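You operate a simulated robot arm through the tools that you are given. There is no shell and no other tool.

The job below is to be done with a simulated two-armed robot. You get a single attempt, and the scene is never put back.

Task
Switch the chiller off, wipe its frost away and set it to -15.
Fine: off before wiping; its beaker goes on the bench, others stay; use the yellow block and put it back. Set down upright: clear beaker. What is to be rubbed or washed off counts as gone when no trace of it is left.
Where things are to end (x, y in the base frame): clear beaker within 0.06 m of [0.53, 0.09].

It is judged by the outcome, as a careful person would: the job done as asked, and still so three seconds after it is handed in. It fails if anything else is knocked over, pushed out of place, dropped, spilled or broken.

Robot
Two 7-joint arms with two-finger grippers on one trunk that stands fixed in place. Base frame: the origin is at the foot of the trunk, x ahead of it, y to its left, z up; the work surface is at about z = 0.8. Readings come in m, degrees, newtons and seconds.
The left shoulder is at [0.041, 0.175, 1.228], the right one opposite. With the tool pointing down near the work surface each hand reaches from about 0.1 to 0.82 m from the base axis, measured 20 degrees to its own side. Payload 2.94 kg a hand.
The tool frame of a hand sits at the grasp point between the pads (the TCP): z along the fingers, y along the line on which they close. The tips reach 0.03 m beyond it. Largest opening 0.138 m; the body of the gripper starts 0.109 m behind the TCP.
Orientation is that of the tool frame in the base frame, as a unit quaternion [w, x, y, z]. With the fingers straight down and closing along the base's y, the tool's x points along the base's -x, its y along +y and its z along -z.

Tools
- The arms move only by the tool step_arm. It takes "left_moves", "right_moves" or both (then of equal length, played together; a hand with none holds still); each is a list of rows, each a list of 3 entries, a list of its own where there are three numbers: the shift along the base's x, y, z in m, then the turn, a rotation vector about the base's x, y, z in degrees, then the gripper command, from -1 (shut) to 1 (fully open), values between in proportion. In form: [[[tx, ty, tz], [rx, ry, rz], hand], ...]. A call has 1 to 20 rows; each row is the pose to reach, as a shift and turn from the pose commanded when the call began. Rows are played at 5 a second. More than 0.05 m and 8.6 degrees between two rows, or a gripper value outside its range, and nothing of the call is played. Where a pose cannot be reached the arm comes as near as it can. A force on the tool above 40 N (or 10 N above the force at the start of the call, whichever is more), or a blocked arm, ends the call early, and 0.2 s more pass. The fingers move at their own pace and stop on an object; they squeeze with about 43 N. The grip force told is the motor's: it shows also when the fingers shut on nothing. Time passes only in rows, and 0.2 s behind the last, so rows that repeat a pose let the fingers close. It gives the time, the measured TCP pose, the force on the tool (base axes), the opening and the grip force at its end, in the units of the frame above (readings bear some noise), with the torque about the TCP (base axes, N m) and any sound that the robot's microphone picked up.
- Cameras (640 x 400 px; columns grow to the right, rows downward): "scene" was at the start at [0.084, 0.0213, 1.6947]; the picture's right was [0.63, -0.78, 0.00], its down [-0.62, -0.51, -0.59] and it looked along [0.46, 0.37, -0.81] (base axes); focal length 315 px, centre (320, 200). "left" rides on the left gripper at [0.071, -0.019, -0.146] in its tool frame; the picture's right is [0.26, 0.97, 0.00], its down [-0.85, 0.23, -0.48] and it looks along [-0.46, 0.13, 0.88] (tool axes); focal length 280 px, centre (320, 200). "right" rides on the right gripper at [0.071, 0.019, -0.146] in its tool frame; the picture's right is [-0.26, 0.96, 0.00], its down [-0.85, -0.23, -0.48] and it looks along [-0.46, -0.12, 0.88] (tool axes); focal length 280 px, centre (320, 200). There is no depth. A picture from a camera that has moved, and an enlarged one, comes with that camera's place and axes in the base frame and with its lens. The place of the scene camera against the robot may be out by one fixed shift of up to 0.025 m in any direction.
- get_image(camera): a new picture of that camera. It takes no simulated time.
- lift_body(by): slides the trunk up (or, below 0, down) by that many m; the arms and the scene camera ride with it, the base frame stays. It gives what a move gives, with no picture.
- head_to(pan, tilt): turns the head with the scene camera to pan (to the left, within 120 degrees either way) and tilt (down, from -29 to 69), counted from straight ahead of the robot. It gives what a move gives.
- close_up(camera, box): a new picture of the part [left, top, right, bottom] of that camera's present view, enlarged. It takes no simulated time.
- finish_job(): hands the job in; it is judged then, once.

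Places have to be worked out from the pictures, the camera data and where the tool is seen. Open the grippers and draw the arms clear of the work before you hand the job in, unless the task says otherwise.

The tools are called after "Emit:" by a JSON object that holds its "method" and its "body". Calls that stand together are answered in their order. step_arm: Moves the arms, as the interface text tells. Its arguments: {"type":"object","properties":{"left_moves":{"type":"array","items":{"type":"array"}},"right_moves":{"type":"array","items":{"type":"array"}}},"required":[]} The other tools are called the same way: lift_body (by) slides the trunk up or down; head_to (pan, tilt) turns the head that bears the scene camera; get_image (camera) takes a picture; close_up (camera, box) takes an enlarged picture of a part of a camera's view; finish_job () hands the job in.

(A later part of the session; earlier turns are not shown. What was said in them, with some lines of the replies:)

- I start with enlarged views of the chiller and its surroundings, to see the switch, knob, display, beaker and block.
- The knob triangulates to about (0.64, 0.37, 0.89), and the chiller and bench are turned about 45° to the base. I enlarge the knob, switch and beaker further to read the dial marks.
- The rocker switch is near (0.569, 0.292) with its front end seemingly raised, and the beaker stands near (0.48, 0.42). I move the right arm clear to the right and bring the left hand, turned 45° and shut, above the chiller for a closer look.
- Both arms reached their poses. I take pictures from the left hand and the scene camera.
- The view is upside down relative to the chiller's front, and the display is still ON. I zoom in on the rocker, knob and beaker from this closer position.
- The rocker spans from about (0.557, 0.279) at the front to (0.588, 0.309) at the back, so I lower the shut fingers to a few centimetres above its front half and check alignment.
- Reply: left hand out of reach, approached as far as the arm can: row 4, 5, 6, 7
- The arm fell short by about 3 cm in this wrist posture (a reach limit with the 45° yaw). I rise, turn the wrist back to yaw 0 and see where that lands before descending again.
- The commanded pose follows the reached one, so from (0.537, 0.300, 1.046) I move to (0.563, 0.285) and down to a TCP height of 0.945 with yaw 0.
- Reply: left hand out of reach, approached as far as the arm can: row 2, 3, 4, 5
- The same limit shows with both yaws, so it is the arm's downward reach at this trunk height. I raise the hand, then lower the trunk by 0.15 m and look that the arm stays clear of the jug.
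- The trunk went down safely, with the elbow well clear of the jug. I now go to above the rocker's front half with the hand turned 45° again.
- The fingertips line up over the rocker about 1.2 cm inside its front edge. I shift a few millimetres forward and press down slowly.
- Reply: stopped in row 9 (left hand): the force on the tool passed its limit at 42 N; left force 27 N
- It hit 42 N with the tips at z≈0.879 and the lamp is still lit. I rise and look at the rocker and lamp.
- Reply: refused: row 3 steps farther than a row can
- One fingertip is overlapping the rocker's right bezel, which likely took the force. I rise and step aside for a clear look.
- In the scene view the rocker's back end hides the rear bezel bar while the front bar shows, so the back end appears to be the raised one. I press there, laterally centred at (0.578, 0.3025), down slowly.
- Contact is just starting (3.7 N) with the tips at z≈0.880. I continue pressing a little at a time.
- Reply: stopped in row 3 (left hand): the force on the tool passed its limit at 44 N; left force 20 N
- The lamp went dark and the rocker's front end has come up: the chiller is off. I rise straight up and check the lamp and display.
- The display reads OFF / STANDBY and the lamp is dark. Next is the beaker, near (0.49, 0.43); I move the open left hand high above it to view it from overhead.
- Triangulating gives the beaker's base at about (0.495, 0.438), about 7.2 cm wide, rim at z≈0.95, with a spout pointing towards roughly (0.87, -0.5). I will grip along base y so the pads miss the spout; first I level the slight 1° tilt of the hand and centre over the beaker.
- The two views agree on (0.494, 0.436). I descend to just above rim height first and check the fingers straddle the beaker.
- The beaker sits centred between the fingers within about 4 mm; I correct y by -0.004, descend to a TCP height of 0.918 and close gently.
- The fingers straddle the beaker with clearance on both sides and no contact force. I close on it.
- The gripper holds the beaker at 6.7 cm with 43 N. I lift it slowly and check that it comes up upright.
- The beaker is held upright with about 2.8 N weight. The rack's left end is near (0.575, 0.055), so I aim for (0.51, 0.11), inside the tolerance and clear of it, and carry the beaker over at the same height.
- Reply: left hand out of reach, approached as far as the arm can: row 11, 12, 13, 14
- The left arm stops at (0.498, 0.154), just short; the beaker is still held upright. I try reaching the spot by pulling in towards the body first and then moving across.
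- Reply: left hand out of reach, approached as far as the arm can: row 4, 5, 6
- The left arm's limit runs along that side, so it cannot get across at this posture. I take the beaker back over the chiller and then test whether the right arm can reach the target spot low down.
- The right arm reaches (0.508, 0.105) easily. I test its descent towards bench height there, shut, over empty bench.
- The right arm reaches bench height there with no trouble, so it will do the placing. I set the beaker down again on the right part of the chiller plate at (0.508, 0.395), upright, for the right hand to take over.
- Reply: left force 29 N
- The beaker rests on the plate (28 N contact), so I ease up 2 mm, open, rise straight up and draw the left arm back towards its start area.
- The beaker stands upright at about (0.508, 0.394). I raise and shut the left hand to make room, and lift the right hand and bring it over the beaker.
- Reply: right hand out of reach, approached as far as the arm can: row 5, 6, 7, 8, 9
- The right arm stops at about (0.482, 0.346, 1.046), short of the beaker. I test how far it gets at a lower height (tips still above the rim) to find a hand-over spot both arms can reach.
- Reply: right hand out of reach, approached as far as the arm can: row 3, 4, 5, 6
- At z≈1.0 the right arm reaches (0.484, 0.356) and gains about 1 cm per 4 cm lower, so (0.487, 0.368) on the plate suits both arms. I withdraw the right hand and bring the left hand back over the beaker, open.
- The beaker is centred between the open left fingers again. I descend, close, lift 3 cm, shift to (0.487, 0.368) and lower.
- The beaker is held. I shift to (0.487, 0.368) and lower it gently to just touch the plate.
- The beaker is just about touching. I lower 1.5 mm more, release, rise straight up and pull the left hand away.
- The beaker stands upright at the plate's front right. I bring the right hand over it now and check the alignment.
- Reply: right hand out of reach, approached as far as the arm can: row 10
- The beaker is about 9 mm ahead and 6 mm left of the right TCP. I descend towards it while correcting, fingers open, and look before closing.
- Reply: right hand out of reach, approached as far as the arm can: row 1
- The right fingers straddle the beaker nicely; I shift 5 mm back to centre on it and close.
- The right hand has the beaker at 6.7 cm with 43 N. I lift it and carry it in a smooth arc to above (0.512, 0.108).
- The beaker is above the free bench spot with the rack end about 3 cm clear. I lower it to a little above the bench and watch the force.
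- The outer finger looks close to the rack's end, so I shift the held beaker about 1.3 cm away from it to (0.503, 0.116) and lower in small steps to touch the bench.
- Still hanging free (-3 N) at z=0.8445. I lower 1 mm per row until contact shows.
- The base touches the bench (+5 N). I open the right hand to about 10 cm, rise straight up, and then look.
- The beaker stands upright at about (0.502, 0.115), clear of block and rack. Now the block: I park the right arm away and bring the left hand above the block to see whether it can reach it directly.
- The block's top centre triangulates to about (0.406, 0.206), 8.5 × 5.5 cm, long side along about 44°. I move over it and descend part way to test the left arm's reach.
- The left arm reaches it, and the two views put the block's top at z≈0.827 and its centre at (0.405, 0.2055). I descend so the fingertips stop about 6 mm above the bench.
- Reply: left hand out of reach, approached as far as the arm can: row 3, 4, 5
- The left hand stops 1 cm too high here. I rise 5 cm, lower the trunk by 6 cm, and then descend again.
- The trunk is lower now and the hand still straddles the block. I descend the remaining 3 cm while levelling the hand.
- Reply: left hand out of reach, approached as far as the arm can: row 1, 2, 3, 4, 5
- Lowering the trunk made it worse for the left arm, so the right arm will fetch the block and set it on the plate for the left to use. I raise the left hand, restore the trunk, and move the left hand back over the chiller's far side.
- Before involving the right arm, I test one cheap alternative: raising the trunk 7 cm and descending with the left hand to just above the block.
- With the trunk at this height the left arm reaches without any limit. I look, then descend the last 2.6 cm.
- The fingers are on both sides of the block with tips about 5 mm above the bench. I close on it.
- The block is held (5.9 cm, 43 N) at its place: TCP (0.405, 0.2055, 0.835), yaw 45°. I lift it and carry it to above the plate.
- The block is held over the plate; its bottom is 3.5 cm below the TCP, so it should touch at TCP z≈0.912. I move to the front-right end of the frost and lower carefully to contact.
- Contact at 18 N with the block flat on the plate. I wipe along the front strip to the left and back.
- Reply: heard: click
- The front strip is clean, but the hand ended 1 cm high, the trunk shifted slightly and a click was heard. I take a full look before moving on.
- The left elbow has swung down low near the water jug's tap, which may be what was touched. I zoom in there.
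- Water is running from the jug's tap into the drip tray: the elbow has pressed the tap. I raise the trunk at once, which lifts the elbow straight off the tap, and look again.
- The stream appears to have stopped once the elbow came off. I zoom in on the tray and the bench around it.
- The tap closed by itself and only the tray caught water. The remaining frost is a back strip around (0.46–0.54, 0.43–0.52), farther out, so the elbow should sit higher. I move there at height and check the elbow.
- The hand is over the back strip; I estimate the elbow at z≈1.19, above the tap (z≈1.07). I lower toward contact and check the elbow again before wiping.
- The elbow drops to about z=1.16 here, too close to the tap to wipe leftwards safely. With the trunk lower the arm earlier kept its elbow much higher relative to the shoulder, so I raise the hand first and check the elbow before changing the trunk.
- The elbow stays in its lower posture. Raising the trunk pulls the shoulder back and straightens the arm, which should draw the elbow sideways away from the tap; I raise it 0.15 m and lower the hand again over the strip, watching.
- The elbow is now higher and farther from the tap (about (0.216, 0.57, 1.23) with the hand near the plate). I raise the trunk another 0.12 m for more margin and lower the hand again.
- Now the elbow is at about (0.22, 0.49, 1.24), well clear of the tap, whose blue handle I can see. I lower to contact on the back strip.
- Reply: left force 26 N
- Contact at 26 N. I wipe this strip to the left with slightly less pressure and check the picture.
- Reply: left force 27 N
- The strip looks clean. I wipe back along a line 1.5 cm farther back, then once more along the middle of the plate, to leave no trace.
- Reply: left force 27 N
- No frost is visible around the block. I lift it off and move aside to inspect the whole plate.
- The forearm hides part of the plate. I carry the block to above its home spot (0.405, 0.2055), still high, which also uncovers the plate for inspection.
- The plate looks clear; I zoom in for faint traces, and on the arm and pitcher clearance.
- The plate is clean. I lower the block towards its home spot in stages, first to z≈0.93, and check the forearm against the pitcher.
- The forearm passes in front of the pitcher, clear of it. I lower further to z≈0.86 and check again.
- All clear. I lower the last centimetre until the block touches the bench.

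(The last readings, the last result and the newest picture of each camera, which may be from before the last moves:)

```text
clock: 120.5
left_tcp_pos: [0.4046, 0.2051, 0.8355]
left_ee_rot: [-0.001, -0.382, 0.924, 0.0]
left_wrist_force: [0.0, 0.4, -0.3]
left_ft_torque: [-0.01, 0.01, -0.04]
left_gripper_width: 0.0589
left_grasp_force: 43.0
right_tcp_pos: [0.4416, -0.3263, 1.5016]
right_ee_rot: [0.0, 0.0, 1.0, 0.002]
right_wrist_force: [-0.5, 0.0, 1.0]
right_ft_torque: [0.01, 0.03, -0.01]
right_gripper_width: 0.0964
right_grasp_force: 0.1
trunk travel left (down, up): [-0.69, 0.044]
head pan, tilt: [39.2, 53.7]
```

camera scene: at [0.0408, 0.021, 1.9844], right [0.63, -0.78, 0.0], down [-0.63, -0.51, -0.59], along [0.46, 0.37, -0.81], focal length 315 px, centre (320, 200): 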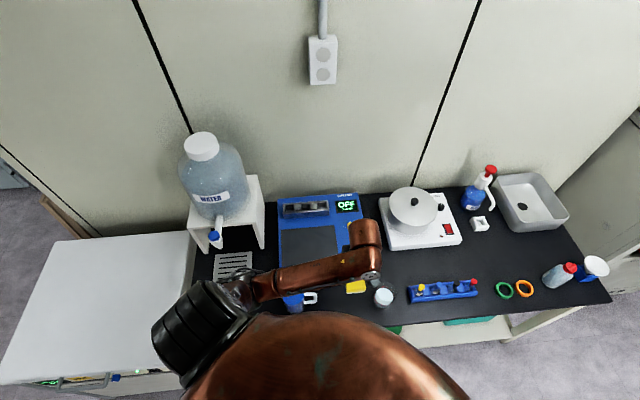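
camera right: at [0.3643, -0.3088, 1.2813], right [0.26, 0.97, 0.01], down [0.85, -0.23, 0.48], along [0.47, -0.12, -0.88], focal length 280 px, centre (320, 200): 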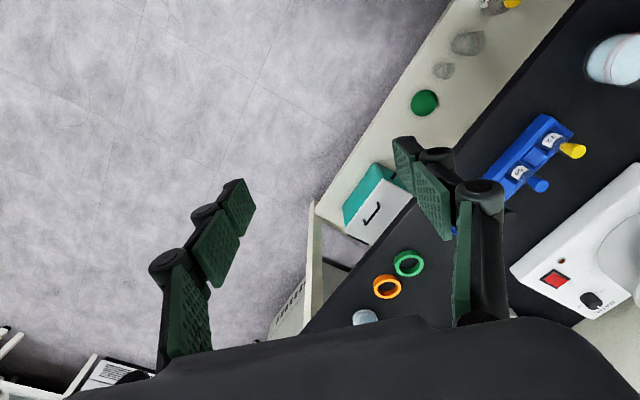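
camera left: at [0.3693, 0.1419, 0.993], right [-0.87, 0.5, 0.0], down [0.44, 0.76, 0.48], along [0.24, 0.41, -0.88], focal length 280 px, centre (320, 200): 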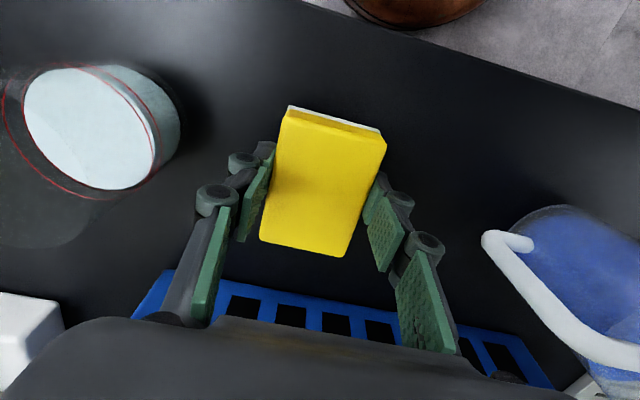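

Nearly touching. I lower one more millimetre, open to about 9 cm, and rise straight up.

Emit:
{"method": "step_arm", "body": {"left_moves": [[[0, 0, -0.001], [0, 0, 0], -0.5], [[0, 0, -0.0015], [0, 0, 0], -0.5], [[0, 0, -0.0015], [0, 0, 0], 0], [[0, 0, -0.0015], [0, 0, 0], 0.3], [[0, 0, -0.0015], [0, 0, 0], 0.3], [[0, 0, 0.02], [0, 0, 0], 0.3], [[0, 0, 0.06], [0, 0, 0], 0.3], [[0, 0, 0.1], [0, 0, 0], 0.3], [[0, 0, 0.14], [0, 0, 0], 0.3], [[0, 0, 0.18], [0, 0, 0], 0.3], [[0, 0, 0.22], [0, 0, 0], 0.3]]}}

Emit:
{"method": "get_image", "body": {"camera": "left"}}

Emit:
{"method": "get_image", "body": {"camera": "scene"}}

```text
clock: 122.9
left_tcp_pos: [0.4063, 0.3402, 1.0528]
left_ee_rot: [0.05, -0.394, 0.911, 0.114]
left_wrist_force: [0.1, -0.3, -0.6]
left_ft_torque: [-0.04, 0.03, 0.05]
left_gripper_width: 0.0896
left_grasp_force: 0.1
left hand out of reach, approached as far as the arm can: row 11
right_tcp_pos: [0.4438, -0.3223, 1.5003]
right_ee_rot: [-0.001, -0.001, 1.0, 0.001]
right_wrist_force: [-0.2, 0.8, 0.2]
right_ft_torque: [-0.08, 0.02, 0.0]
right_gripper_width: 0.0966
right_grasp_force: 0.1
trunk travel left (down, up): [-0.69, 0.044]
head pan, tilt: [39.2, 53.7]
stopped in row 11 (left hand): the arm was blocked; the commanded pose is now the measured one
```

```text
taken
camera left: at [0.3726, 0.2413, 1.1777], right [-0.88, 0.46, 0.11], down [0.41, 0.64, 0.65], along [0.22, 0.62, -0.75], focal length 280 px, centre (320, 200)
```

left: 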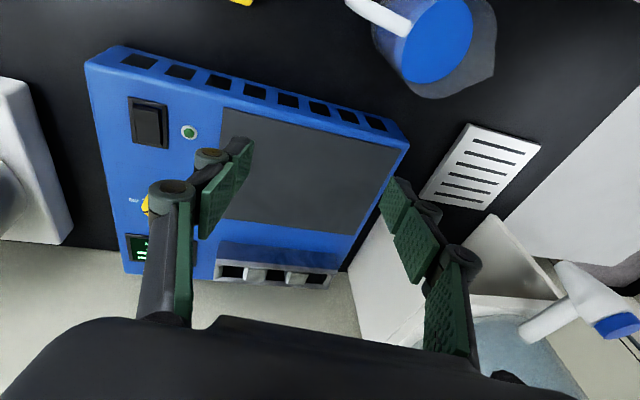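

```text
taken
camera scene: at [0.0415, 0.0245, 1.9843], right [0.63, -0.77, 0.0], down [-0.62, -0.51, -0.59], along [0.46, 0.37, -0.81], focal length 315 px, centre (320, 200)
```

scene: 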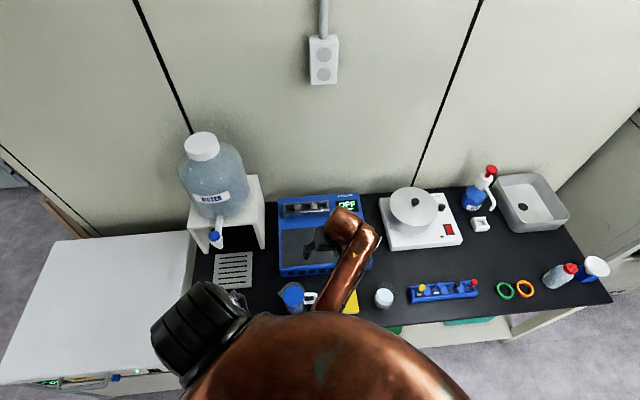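

The arm made an unexpected jump in the last row and stopped blocked, with the hand swung towards the chiller. I check that everything is still in place.

Emit:
{"method": "close_up", "body": {"camera": "scene", "box": [180, 180, 420, 330]}}

Emit:
{"method": "close_up", "body": {"camera": "left", "box": [340, 0, 640, 220]}}

Emit:
{"method": "get_image", "body": {"camera": "right"}}

```text
2.67 times, centred on (300, 255) of scene
camera zoom: at [0.0415, 0.0245, 1.9843], right [0.63, -0.77, 0.0], down [-0.62, -0.51, -0.59], along [0.46, 0.37, -0.81], focal length 839 px, centre (373, 53)
```

zoom: 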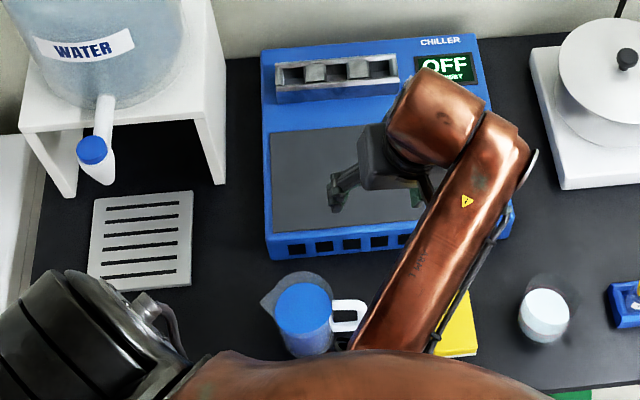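

```text
1.82 times, centred on (490, 110) of left
camera zoom: at [0.3726, 0.2413, 1.1777], right [-0.88, 0.46, 0.11], down [0.41, 0.64, 0.65], along [0.22, 0.62, -0.75], focal length 510 px, centre (11, 364)
```

zoom: 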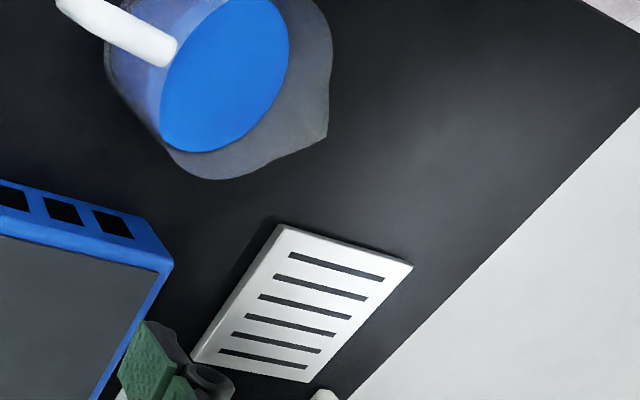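

```text
taken
camera right: at [0.3735, -0.3049, 1.6474], right [0.26, 0.97, 0.0], down [0.85, -0.23, 0.47], along [0.46, -0.12, -0.88], focal length 280 px, centre (320, 200)
```

right: 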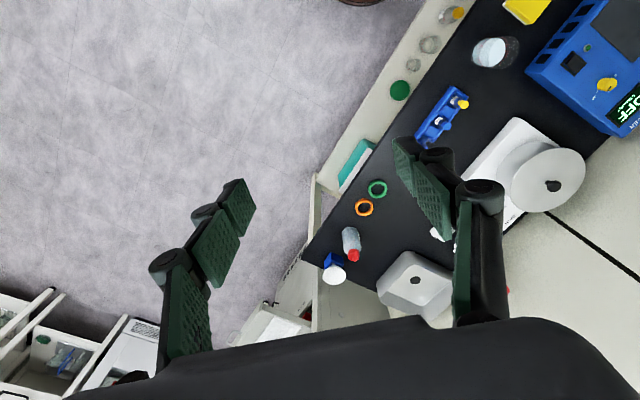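

Nothing was disturbed: block, beaker, pitcher and tap are all in place. I level the hand gradually (about 14° about -x) while rising and moving forward-left, where the arm is freer.

Emit:
{"method": "step_arm", "body": {"left_moves": [[[0.01, 0.01, 0.01], [-2, 0, 0], 0.3], [[0.02, 0.015, 0.02], [-5, 0, -0.5], 0.3], [[0.035, 0.02, 0.035], [-8, 0, -1], 0.3], [[0.05, 0.025, 0.05], [-11, 0.2, -1.3], 0.3], [[0.065, 0.03, 0.065], [-14.3, 0.3, -1.7], 0.3], [[0.065, 0.03, 0.065], [-14.3, 0.3, -1.7], 0.3]]}}

Emit:
{"method": "get_image", "body": {"camera": "scene"}}

Emit:
{"method": "get_image", "body": {"camera": "left"}}

```text
clock: 124.3
left_tcp_pos: [0.4714, 0.3703, 1.1202]
left_ee_rot: [0.002, -0.385, 0.923, 0.002]
left_wrist_force: [0.4, 0.6, -0.2]
left_ft_torque: [-0.02, -0.04, -0.01]
left_gripper_width: 0.0898
left_grasp_force: 0.0
right_tcp_pos: [0.4416, -0.3257, 1.5018]
right_ee_rot: [0.0, 0.0, 1.0, 0.001]
right_wrist_force: [-0.7, 0.1, -0.6]
right_ft_torque: [0.0, 0.01, -0.03]
right_gripper_width: 0.0965
right_grasp_force: 0.1
trunk travel left (down, up): [-0.69, 0.044]
head pan, tilt: [39.2, 53.7]
```

```text
taken
camera scene: at [0.0393, 0.0202, 1.9844], right [0.63, -0.78, 0.0], down [-0.62, -0.51, -0.59], along [0.46, 0.37, -0.81], focal length 315 px, centre (320, 200)
```

scene: 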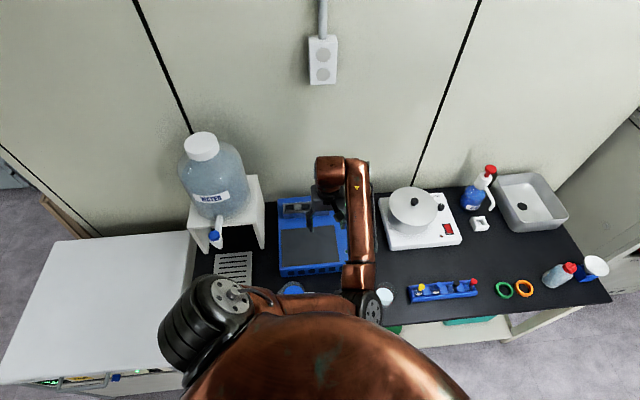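

```text
taken
camera left: at [0.4349, 0.3066, 1.2653], right [-0.87, 0.49, 0.0], down [0.43, 0.76, 0.48], along [0.24, 0.42, -0.88], focal length 280 px, centre (320, 200)
```

left: 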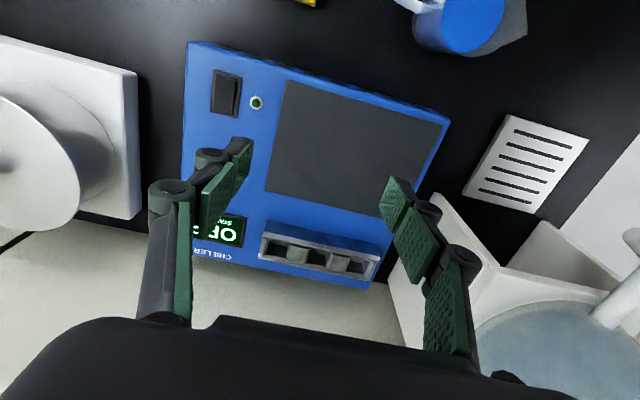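

The hand is level again, and the elbow is now on the inner side at about (0.33, 0.10, 1.18), well away from tap and pitcher. The plate is fully visible; I inspect it closely, plus the knob and block.

Emit:
{"method": "close_up", "body": {"camera": "left", "box": [240, 60, 460, 240]}}

Emit:
{"method": "close_up", "body": {"camera": "scene", "box": [270, 190, 350, 280]}}

```text
2.22 times, centred on (350, 150) of left
camera zoom: at [0.4349, 0.3066, 1.2653], right [-0.87, 0.49, 0.0], down [0.43, 0.76, 0.48], along [0.24, 0.42, -0.88], focal length 623 px, centre (253, 311)
```

zoom: 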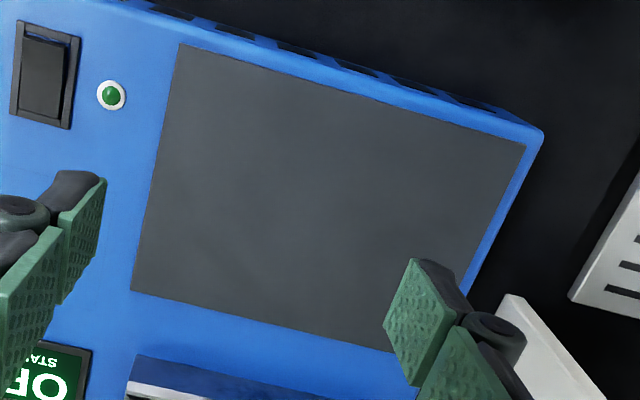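

```text
4.44 times, centred on (310, 235) of scene
camera zoom: at [0.0393, 0.0202, 1.9844], right [0.63, -0.78, 0.0], down [-0.62, -0.51, -0.59], along [0.46, 0.37, -0.81], focal length 1398 px, centre (364, 44)
```

zoom: 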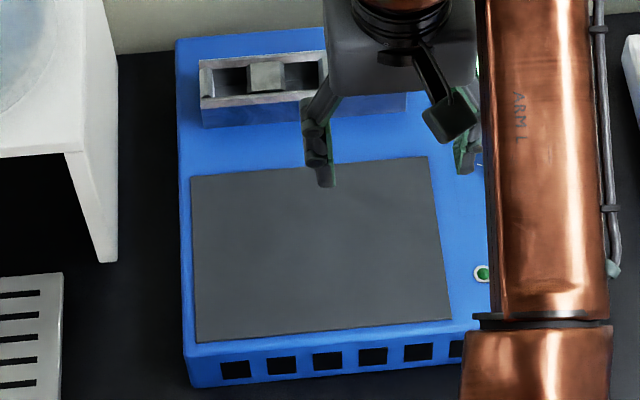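

The plate shows no trace of frost. Next the knob: I move the left hand to above (0.639, 0.372) at a safe height and look.

Emit:
{"method": "step_arm", "body": {"left_moves": [[[0.035, 0, -0.01], [0, 0, 0], 0.3], [[0.07, 0, -0.02], [0, 0, 0], 0.2], [[0.105, 0.001, -0.04], [0, 0, 0], 0], [[0.14, 0.002, -0.06], [0, 0, 0], 0], [[0.168, 0.002, -0.08], [0, 0, 0], 0], [[0.168, 0.002, -0.1], [0, 0, 0], 0], [[0.168, 0.002, -0.1], [0, 0, 0], 0]]}}

Emit:
{"method": "get_image", "body": {"camera": "left"}}

Emit:
{"method": "get_image", "body": {"camera": "scene"}}

```text
clock: 125.9
left_tcp_pos: [0.6391, 0.3683, 1.0172]
left_ee_rot: [0.0, -0.384, 0.923, -0.001]
left_wrist_force: [-0.3, -0.8, 0.2]
left_ft_torque: [0.02, 0.01, 0.03]
left_gripper_width: 0.069
left_grasp_force: 0.1
right_tcp_pos: [0.4424, -0.3261, 1.5007]
right_ee_rot: [0.0, 0.0, 1.0, 0.003]
right_wrist_force: [-0.6, -0.1, 0.2]
right_ft_torque: [-0.03, -0.03, -0.01]
right_gripper_width: 0.0968
right_grasp_force: 0.0
trunk travel left (down, up): [-0.69, 0.044]
head pan, tilt: [39.2, 53.7]
```

```text
taken
camera left: at [0.6032, 0.306, 1.1624], right [-0.87, 0.5, 0.0], down [0.44, 0.76, 0.48], along [0.24, 0.41, -0.88], focal length 280 px, centre (320, 200)
```

left: 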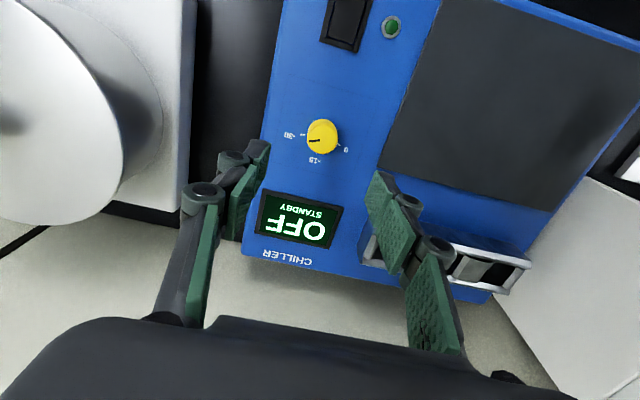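

```text
taken
camera scene: at [0.0405, 0.0202, 1.9844], right [0.63, -0.78, 0.0], down [-0.62, -0.51, -0.59], along [0.46, 0.37, -0.81], focal length 315 px, centre (320, 200)
```

scene: 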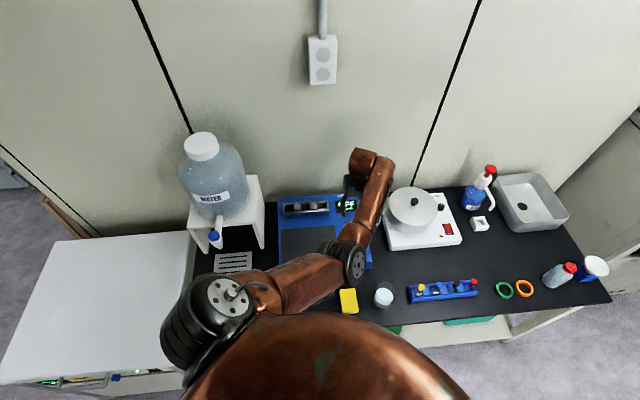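

The hand is well placed and the arm is clear of everything. I zoom in on the knob and its marks.

Emit:
{"method": "close_up", "body": {"camera": "left", "box": [270, 100, 370, 180]}}

```text
5.00 times, centred on (320, 140) of left
camera zoom: at [0.6032, 0.306, 1.1624], right [-0.87, 0.5, 0.0], down [0.44, 0.76, 0.48], along [0.24, 0.41, -0.88], focal length 1402 px, centre (320, 500)
```

zoom: 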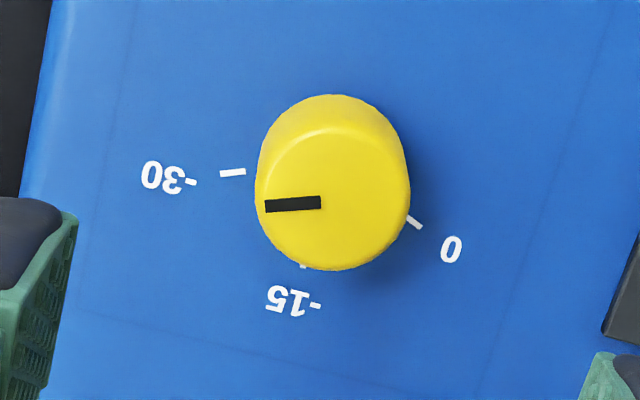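

The knob's axis is at (0.6394, 0.3725) with its top at z≈0.904 and a radius of about 1.4 cm; its pointer is at azimuth about -26° and the -15 mark at about 44.5°, so it needs about +70° (counter-clockwise). I turn the open hand to yaw -25° above it first.

Emit:
{"method": "step_arm", "body": {"left_moves": [[[0, 0.001, 0], [0, 0, -7], 0], [[0, 0.002, 0], [0, 0, -14], 0], [[0, 0.003, 0], [0, 0, -21], 0], [[0, 0.004, 0], [0, 0, -28], 0], [[0, 0.004, 0], [0, 0, -35], 0], [[0, 0.004, 0], [0, 0, -42], 0], [[0, 0.004, 0], [0, 0, -49], 0], [[0, 0.004, 0], [0, 0, -56], 0], [[0, 0.004, 0], [0, 0, -63], 0], [[0, 0.004, 0], [0, 0, -70], 0], [[0, 0.004, 0], [0, 0, -70], 0]]}}

Emit:
{"method": "get_image", "body": {"camera": "left"}}

Emit:
{"method": "get_image", "body": {"camera": "scene"}}

```text
clock: 128.3
left_tcp_pos: [0.6384, 0.3722, 1.0174]
left_ee_rot: [0.0, 0.216, 0.976, -0.001]
left_wrist_force: [-0.5, 0.0, 0.0]
left_ft_torque: [-0.01, -0.03, -0.01]
left_gripper_width: 0.0687
left_grasp_force: 0.1
right_tcp_pos: [0.4426, -0.3257, 1.5005]
right_ee_rot: [-0.001, -0.001, 1.0, 0.002]
right_wrist_force: [1.2, 0.8, 0.2]
right_ft_torque: [0.02, -0.03, -0.02]
right_gripper_width: 0.0964
right_grasp_force: 0.0
trunk travel left (down, up): [-0.69, 0.044]
head pan, tilt: [39.2, 53.7]
```

```text
taken
camera left: at [0.567, 0.3853, 1.1635], right [0.17, 0.99, 0.0], down [0.87, -0.15, 0.47], along [0.47, -0.08, -0.88], focal length 280 px, centre (320, 200)
```

left: 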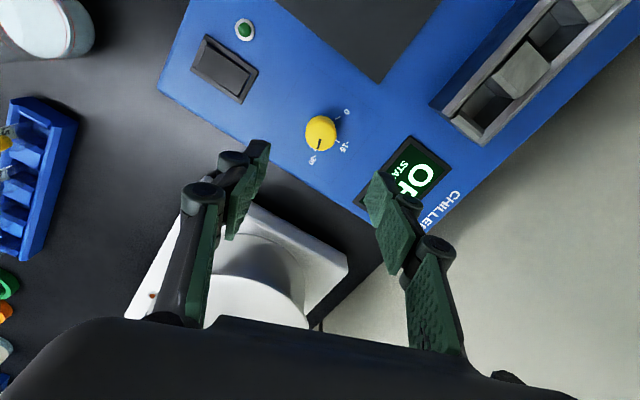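

```text
taken
camera scene: at [0.0403, 0.0204, 1.9844], right [0.63, -0.78, 0.0], down [-0.62, -0.51, -0.59], along [0.46, 0.37, -0.81], focal length 315 px, centre (320, 200)
```

scene: 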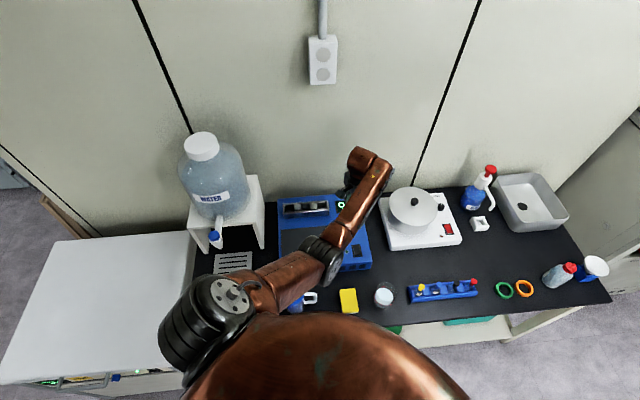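

Yaw -25° reached. I zoom to re-measure the knob's centre from this side.

Emit:
{"method": "close_up", "body": {"camera": "left", "box": [270, 90, 370, 170]}}

```text
5.00 times, centred on (320, 130) of left
camera zoom: at [0.567, 0.3853, 1.1635], right [0.17, 0.99, 0.0], down [0.87, -0.15, 0.47], along [0.47, -0.08, -0.88], focal length 1402 px, centre (320, 550)
```

zoom: 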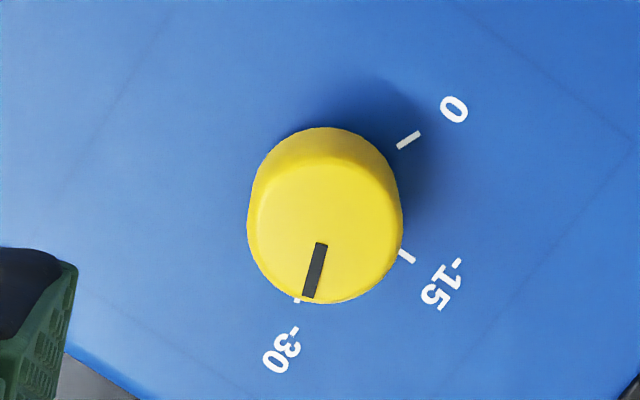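

The knob centre is confirmed at about (0.639, 0.373). I descend with open fingers around it to a TCP height of 0.913.

Emit:
{"method": "step_arm", "body": {"left_moves": [[[0.0005, 0.001, -0.03], [0, 0, 0], 0], [[0.0005, 0.001, -0.06], [0, 0, 0], 0], [[0.0005, 0.001, -0.085], [0, 0, 0], 0], [[0.0005, 0.001, -0.1], [0, 0, 0], 0], [[0.0005, 0.001, -0.1045], [0, 0, 0], 0], [[0.0005, 0.001, -0.1045], [0, 0, 0], 0]]}}

Emit:
{"method": "get_image", "body": {"camera": "left"}}

Emit:
{"method": "close_up", "body": {"camera": "scene", "box": [300, 170, 420, 290]}}

```text
clock: 129.7
left_tcp_pos: [0.6395, 0.3734, 0.9136]
left_ee_rot: [0.0, 0.216, 0.976, -0.001]
left_wrist_force: [0.3, -0.8, -0.3]
left_ft_torque: [-0.02, -0.01, 0.03]
left_gripper_width: 0.0691
left_grasp_force: 0.1
right_tcp_pos: [0.4425, -0.326, 1.5014]
right_ee_rot: [-0.001, -0.001, 1.0, 0.002]
right_wrist_force: [0.6, 0.3, -0.6]
right_ft_torque: [-0.02, 0.0, 0.0]
right_gripper_width: 0.0966
right_grasp_force: 0.0
trunk travel left (down, up): [-0.69, 0.044]
head pan, tilt: [39.2, 53.7]
```

```text
taken
camera left: at [0.5678, 0.3864, 1.0595], right [0.17, 0.99, 0.0], down [0.87, -0.15, 0.48], along [0.47, -0.08, -0.88], focal length 280 px, centre (320, 200)
```

left: 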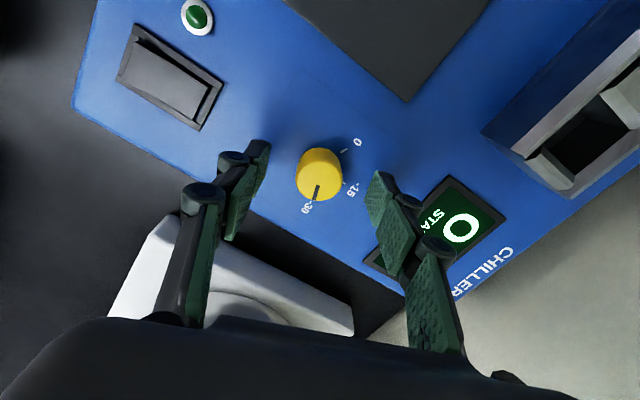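

```text
3.33 times, centred on (360, 230) of scene
camera zoom: at [0.0402, 0.0206, 1.9844], right [0.63, -0.78, 0.0], down [-0.62, -0.51, -0.59], along [0.46, 0.37, -0.81], focal length 1049 px, centre (187, 100)
```

zoom: 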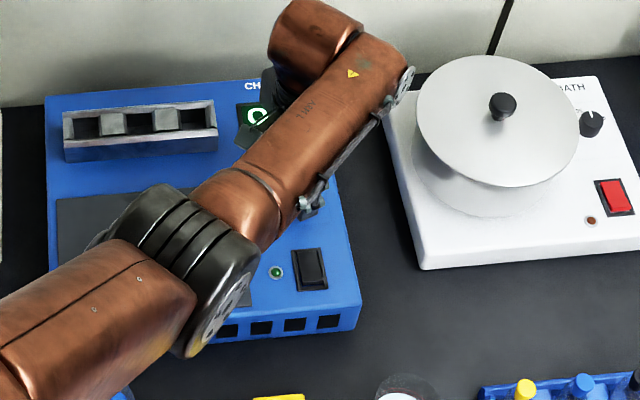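

The fingers are around the knob. I zoom to check the centring along the finger width before closing.

Emit:
{"method": "close_up", "body": {"camera": "left", "box": [270, 130, 370, 220]}}

```text
4.44 times, centred on (320, 175) of left
camera zoom: at [0.5678, 0.3864, 1.0595], right [0.17, 0.99, 0.0], down [0.87, -0.15, 0.48], along [0.47, -0.08, -0.88], focal length 1246 px, centre (320, 311)
```

zoom: 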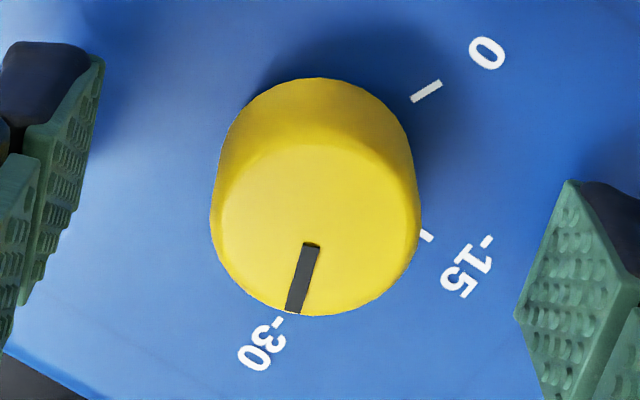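

The knob is centred within about 1 mm. I close the fingers on it.

Emit:
{"method": "step_arm", "body": {"left_moves": [[[-0.0005, 0, 0], [0, 0, 0], -0.4], [[-0.0005, 0, 0], [0, 0, 0], -0.9], [[-0.0005, 0, 0], [0, 0, 0], -0.9], [[-0.0005, 0, 0], [0, 0, 0], -0.9], [[-0.0005, 0, 0], [0, 0, 0], -0.9]]}}

Emit:
{"method": "get_image", "body": {"camera": "left"}}

```text
clock: 130.9
left_tcp_pos: [0.6384, 0.3725, 0.913]
left_ee_rot: [-0.001, 0.215, 0.977, 0.0]
left_wrist_force: [-0.1, -1.9, -0.6]
left_ft_torque: [-0.08, 0.02, 0.01]
left_gripper_width: 0.0295
left_grasp_force: 45.5
right_tcp_pos: [0.4419, -0.3265, 1.5019]
right_ee_rot: [-0.001, 0.0, 1.0, 0.001]
right_wrist_force: [-0.3, -0.4, -0.3]
right_ft_torque: [-0.01, 0.02, 0.0]
right_gripper_width: 0.0967
right_grasp_force: 0.0
trunk travel left (down, up): [-0.69, 0.044]
head pan, tilt: [39.2, 53.7]
```

```text
taken
camera left: at [0.5668, 0.3861, 1.0591], right [0.17, 0.99, 0.0], down [0.87, -0.15, 0.47], along [0.47, -0.08, -0.88], focal length 280 px, centre (320, 200)
```

left: 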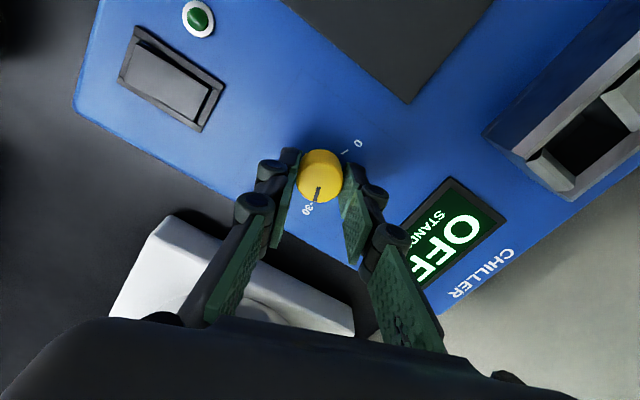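

The knob is gripped (2.95 cm, 45 N). I turn it counter-clockwise by 70° in small steps.

Emit:
{"method": "step_arm", "body": {"left_moves": [[[0, 0, 0], [0, 0, 6], -0.9], [[0, 0, 0], [0, 0, 12], -0.9], [[0, 0, 0], [0, 0, 18], -0.9], [[0, 0, 0], [0, 0, 24], -0.9], [[0, 0, 0], [0, 0, 30], -0.9], [[0, 0, 0], [0, 0, 36], -0.9], [[0, 0, 0], [0, 0, 42], -0.9], [[0, 0, 0], [0, 0, 48], -0.9], [[0, 0, 0], [0, 0, 54], -0.9], [[0, 0, 0], [0, 0, 60], -0.9], [[0, 0, 0], [0, 0, 66], -0.9], [[0, 0, 0], [0, 0, 70], -0.9], [[0, 0, 0], [0, 0, 70], -0.9]]}}

Emit:
{"method": "get_image", "body": {"camera": "left"}}

Emit:
{"method": "close_up", "body": {"camera": "left", "box": [270, 130, 370, 220]}}

```text
clock: 133.7
left_tcp_pos: [0.6384, 0.3718, 0.9134]
left_ee_rot: [0.0, -0.383, 0.924, -0.001]
left_wrist_force: [-4.0, -1.3, 0.6]
left_ft_torque: [-0.11, 0.13, -0.01]
left_gripper_width: 0.0292
left_grasp_force: 45.5
right_tcp_pos: [0.4431, -0.3268, 1.5021]
right_ee_rot: [0.0, -0.001, 1.0, 0.002]
right_wrist_force: [0.9, -0.3, -0.2]
right_ft_torque: [-0.01, 0.01, -0.03]
right_gripper_width: 0.0968
right_grasp_force: 0.1
trunk travel left (down, up): [-0.69, 0.044]
head pan, tilt: [39.2, 53.7]
```

```text
taken
camera left: at [0.6026, 0.3096, 1.0591], right [-0.87, 0.5, 0.0], down [0.44, 0.76, 0.48], along [0.24, 0.41, -0.88], focal length 280 px, centre (320, 200)
```

left: 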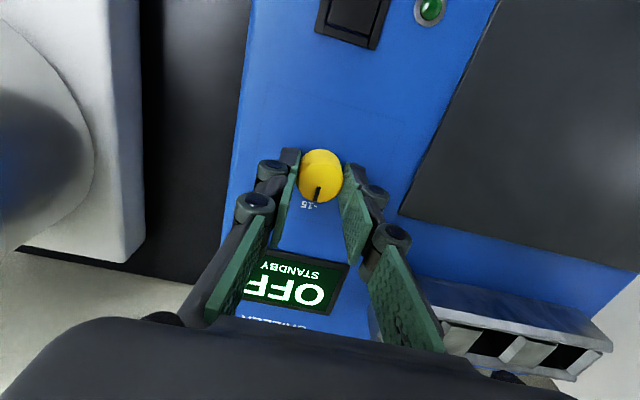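

```text
4.44 times, centred on (320, 175) of left
camera zoom: at [0.6026, 0.3096, 1.0591], right [-0.87, 0.5, 0.0], down [0.44, 0.76, 0.48], along [0.24, 0.41, -0.88], focal length 1246 px, centre (320, 311)
```

zoom: 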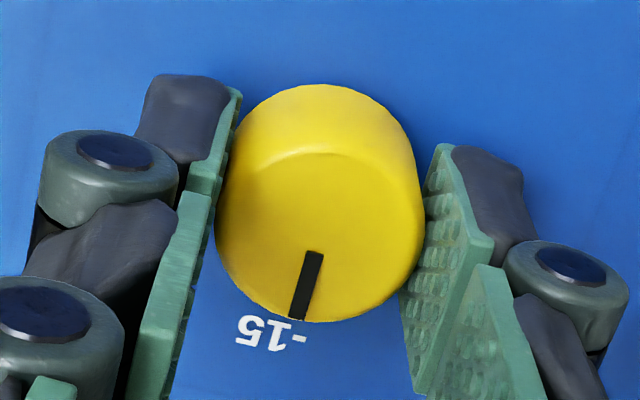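

The pointer is now near the -15 mark but, by the picture geometry, about 4° past it towards 0. I turn back by 4° and look again.

Emit:
{"method": "step_arm", "body": {"left_moves": [[[0, 0, 0], [0, 0, -2], -0.9], [[0, 0, 0], [0, 0, -4], -0.9], [[0, 0, 0], [0, 0, -4], -0.9]]}}

Emit:
{"method": "close_up", "body": {"camera": "left", "box": [270, 130, 370, 220]}}

```text
clock: 134.5
left_tcp_pos: [0.6378, 0.3719, 0.9131]
left_ee_rot: [0.0, -0.35, 0.937, 0.0]
left_wrist_force: [-4.9, -2.4, -0.1]
left_ft_torque: [0.09, 0.01, 0.01]
left_gripper_width: 0.0294
left_grasp_force: 44.8
right_tcp_pos: [0.4416, -0.3271, 1.5009]
right_ee_rot: [0.0, -0.001, 1.0, 0.002]
right_wrist_force: [0.1, -1.2, 0.2]
right_ft_torque: [0.03, 0.0, 0.03]
right_gripper_width: 0.0967
right_grasp_force: 0.1
trunk travel left (down, up): [-0.69, 0.044]
head pan, tilt: [39.2, 53.7]
```

```text
4.44 times, centred on (320, 175) of left
camera zoom: at [0.5982, 0.3124, 1.0591], right [-0.83, 0.56, 0.0], down [0.49, 0.73, 0.48], along [0.26, 0.39, -0.88], focal length 1246 px, centre (320, 311)
```

zoom: 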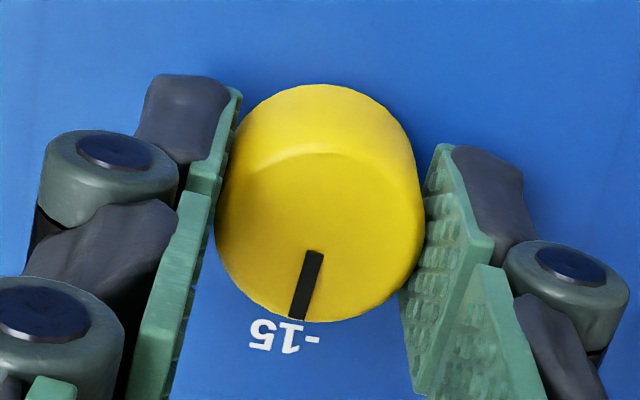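

The pointer now lines up with the -15 label. I open the fingers, rise straight up and verify from above.

Emit:
{"method": "step_arm", "body": {"left_moves": [[[0, 0, 0], [0, 0, 0], -0.3], [[0, 0, 0], [0, 0, 0], 0.1], [[0, 0, 0], [0, 0, 0], 0.1], [[0, 0, 0.03], [0, 0, 0], 0.1], [[0, 0, 0.07], [0, 0, 0], 0.1], [[0, 0, 0.11], [0, 0, 0], 0.1], [[-0.01, -0.01, 0.13], [0, 0, 0], 0.1], [[-0.02, -0.02, 0.15], [0, 0, 0], 0.1], [[-0.02, -0.02, 0.15], [0, 0, 0], 0.1]]}}

Emit:
{"method": "get_image", "body": {"camera": "left"}}

```text
clock: 136.5
left_tcp_pos: [0.6175, 0.3526, 1.0632]
left_ee_rot: [-0.001, -0.351, 0.937, -0.001]
left_wrist_force: [0.1, 0.7, -0.4]
left_ft_torque: [0.01, 0.04, 0.01]
left_gripper_width: 0.0758
left_grasp_force: 0.0
right_tcp_pos: [0.4426, -0.3258, 1.5008]
right_ee_rot: [-0.001, -0.001, 1.0, 0.001]
right_wrist_force: [0.5, -0.3, 0.3]
right_ft_torque: [0.01, 0.01, -0.03]
right_gripper_width: 0.0965
right_grasp_force: 0.0
trunk travel left (down, up): [-0.69, 0.044]
head pan, tilt: [39.2, 53.7]
```

```text
taken
camera left: at [0.5786, 0.2927, 1.2086], right [-0.83, 0.56, 0.0], down [0.49, 0.73, 0.47], along [0.26, 0.39, -0.88], focal length 280 px, centre (320, 200)
```

left: 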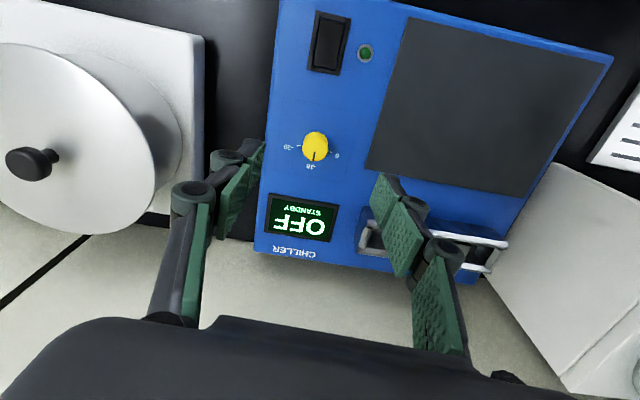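

Emit:
{"method": "close_up", "body": {"camera": "left", "box": [280, 115, 350, 175]}}

```text
6.67 times, centred on (315, 145) of left
camera zoom: at [0.5786, 0.2927, 1.2086], right [-0.83, 0.56, 0.0], down [0.49, 0.73, 0.47], along [0.26, 0.39, -0.88], focal length 1869 px, centre (353, 567)
```

zoom: 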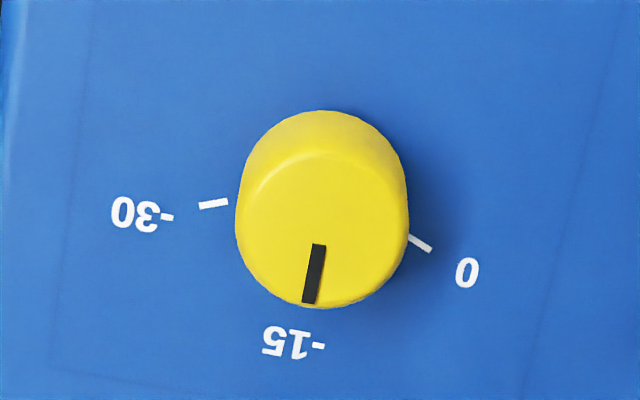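

The chiller reads OFF, the lamp is dark, and the pointer measures about 46° against 45° for the -15 mark, so it is set within a fraction of a degree. I open both hands fully and draw the left arm up and back.

Emit:
{"method": "step_arm", "body": {"left_moves": [[[-0.01, 0, 0.03], [0, 0, 0], 0.5], [[-0.02, 0, 0.06], [0, 0, 0], 1], [[-0.03, 0.01, 0.09], [0, 0, 0], 1], [[-0.04, 0.02, 0.12], [0, 0, 0], 1], [[-0.05, 0.03, 0.15], [0, 0, 0], 1], [[-0.06, 0.04, 0.18], [0, 0, 0], 1], [[-0.07, 0.05, 0.21], [0, 0, 0], 1], [[-0.07, 0.05, 0.21], [0, 0, 0], 1]], "right_moves": [[[0, 0, 0], [0, 0, 0], 0.7], [[0, 0, 0], [0, 0, 0], 1], [[0, 0, 0], [0, 0, 0], 1], [[0, 0, 0], [0, 0, 0], 1], [[0, 0, 0], [0, 0, 0], 1], [[0, 0, 0], [0, 0, 0], 1], [[0, 0, 0], [0, 0, 0], 1], [[0, 0, 0], [0, 0, 0], 1]]}}

Emit:
{"method": "get_image", "body": {"camera": "scene"}}

Emit:
{"method": "get_image", "body": {"camera": "left"}}

```text
clock: 138.3
left_tcp_pos: [0.5481, 0.4023, 1.273]
left_ee_rot: [-0.001, -0.351, 0.936, 0.001]
left_wrist_force: [0.3, -0.5, 0.6]
left_ft_torque: [0.02, 0.02, -0.02]
left_gripper_width: 0.1381
left_grasp_force: 0.1
right_tcp_pos: [0.4426, -0.3267, 1.5009]
right_ee_rot: [-0.001, 0.0, 1.0, 0.002]
right_wrist_force: [0.3, -0.2, -0.1]
right_ft_torque: [0.01, 0.02, -0.02]
right_gripper_width: 0.1377
right_grasp_force: 0.0
trunk travel left (down, up): [-0.69, 0.044]
head pan, tilt: [39.2, 53.7]
```

```text
taken
camera scene: at [0.0408, 0.0202, 1.9844], right [0.63, -0.78, 0.0], down [-0.63, -0.51, -0.59], along [0.46, 0.37, -0.81], focal length 315 px, centre (320, 200)
```

scene: 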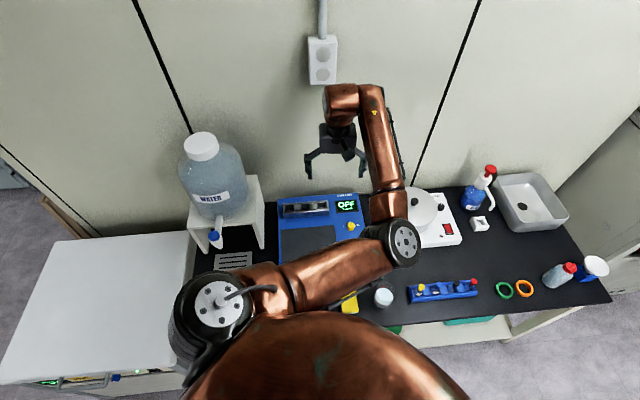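

```text
taken
camera left: at [0.5081, 0.3419, 1.4186], right [-0.83, 0.56, 0.0], down [0.49, 0.73, 0.47], along [0.26, 0.39, -0.88], focal length 280 px, centre (320, 200)
```

left: 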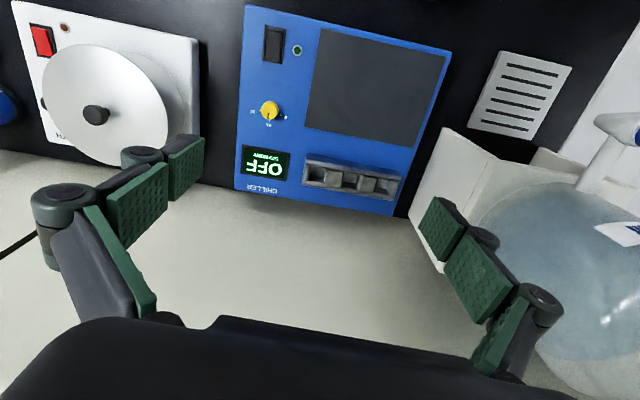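

Both hands are open and clear. I make final checks on the beaker, block, pitcher, tray and knob.

Emit:
{"method": "close_up", "body": {"camera": "scene", "box": [180, 190, 420, 340]}}

Emit:
{"method": "get_image", "body": {"camera": "right"}}

Emit:
{"method": "close_up", "body": {"camera": "left", "box": [235, 0, 455, 210]}}

Emit:
{"method": "close_up", "body": {"camera": "scene", "box": [320, 270, 420, 330]}}

```text
2.67 times, centred on (300, 265) of scene
camera zoom: at [0.0408, 0.0202, 1.9844], right [0.63, -0.78, 0.0], down [-0.63, -0.51, -0.59], along [0.46, 0.37, -0.81], focal length 839 px, centre (373, 27)
```

zoom: 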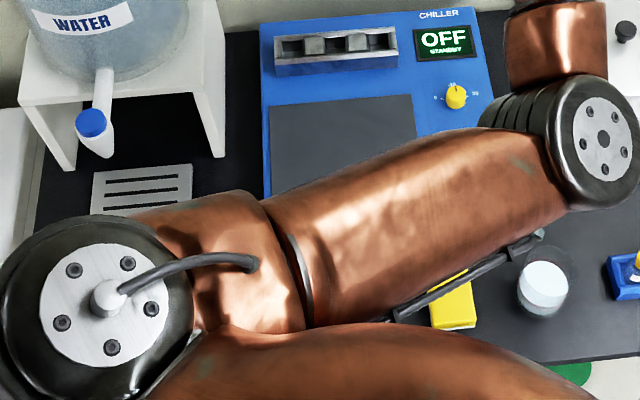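

```text
taken
camera right: at [0.3726, -0.3087, 1.6469], right [0.26, 0.96, 0.0], down [0.85, -0.23, 0.47], along [0.46, -0.12, -0.88], focal length 280 px, centre (320, 200)
```

right: 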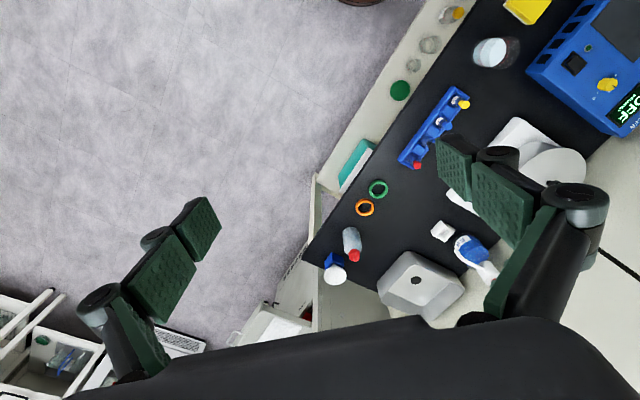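

```text
1.90 times, centred on (345, 105) of left
camera zoom: at [0.5081, 0.3419, 1.4186], right [-0.83, 0.56, 0.0], down [0.49, 0.73, 0.47], along [0.26, 0.39, -0.88], focal length 534 px, centre (272, 381)
```

zoom: 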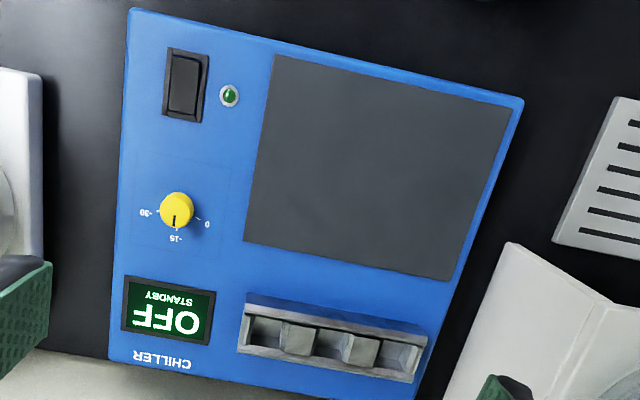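

```text
6.40 times, centred on (370, 300) of scene
camera zoom: at [0.0408, 0.0202, 1.9844], right [0.63, -0.78, 0.0], down [-0.63, -0.51, -0.59], along [0.46, 0.37, -0.81], focal length 2014 px, centre (0, -440)
```

zoom: 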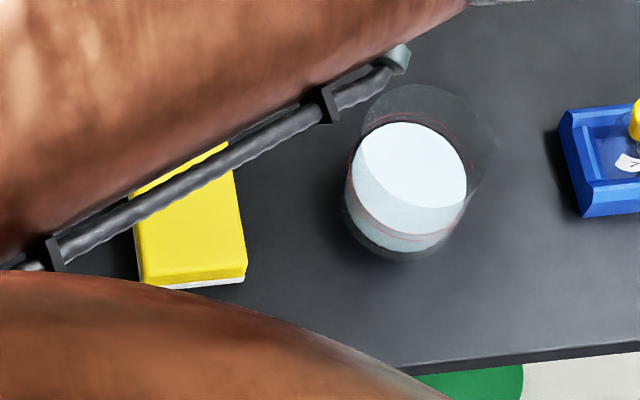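

The final pictures show everything as asked:
- The chiller reads OFF with its lamp dark.
- The plate has no trace of frost.
- The knob points at -15.
- The beaker stands upright near (0.50, 0.115).
- The block is back in its place.

The left elbow pressed the water tap briefly during the wiping. The drip tray caught what ran out, the tap has closed, and I see no water on the bench. I hand the job in.

Emit:
{"method": "finish_job", "body": {}}

```text
The job is handed in.
```

I switched the chiller off, wiped its frost away and set its knob to -15. My left elbow also knocked the water jug's tap open for a moment along the way.

- **Chiller:** I switched it off before any wiping. The display reads OFF / STANDBY and the lamp is dark.
- **Frost:** The last close-up pictures of the plate show no trace of it.
- **Knob:** The pointer measures about 1° past the -15 mark, which is roughly 0.2 °C. With the chiller off, the display doesn't show the set temperature, so I judged this from the pointer only.
- **Clear beaker:** It stands upright on the bench at about (0.50, 0.115), around 0.04 m from the target. Moving it there took both arms, so I set it down on the chiller plate twice on the way.
- **Yellow block:** It is back in its original spot, in the same orientation, to within a few millimetres.
- **Water tap:** While I wiped, my left elbow pressed the tap on the water jug and some water ran into the drip tray. It stopped as soon as I lifted the arm. I saw no water on the bench, but some did run out of the jug.
- **Arm jump:** After I let go of the block, the left arm made one unexpected jump and stopped, blocked. Nothing was moved or knocked over.

Both grippers are open and the arms are raised clear of the bench.
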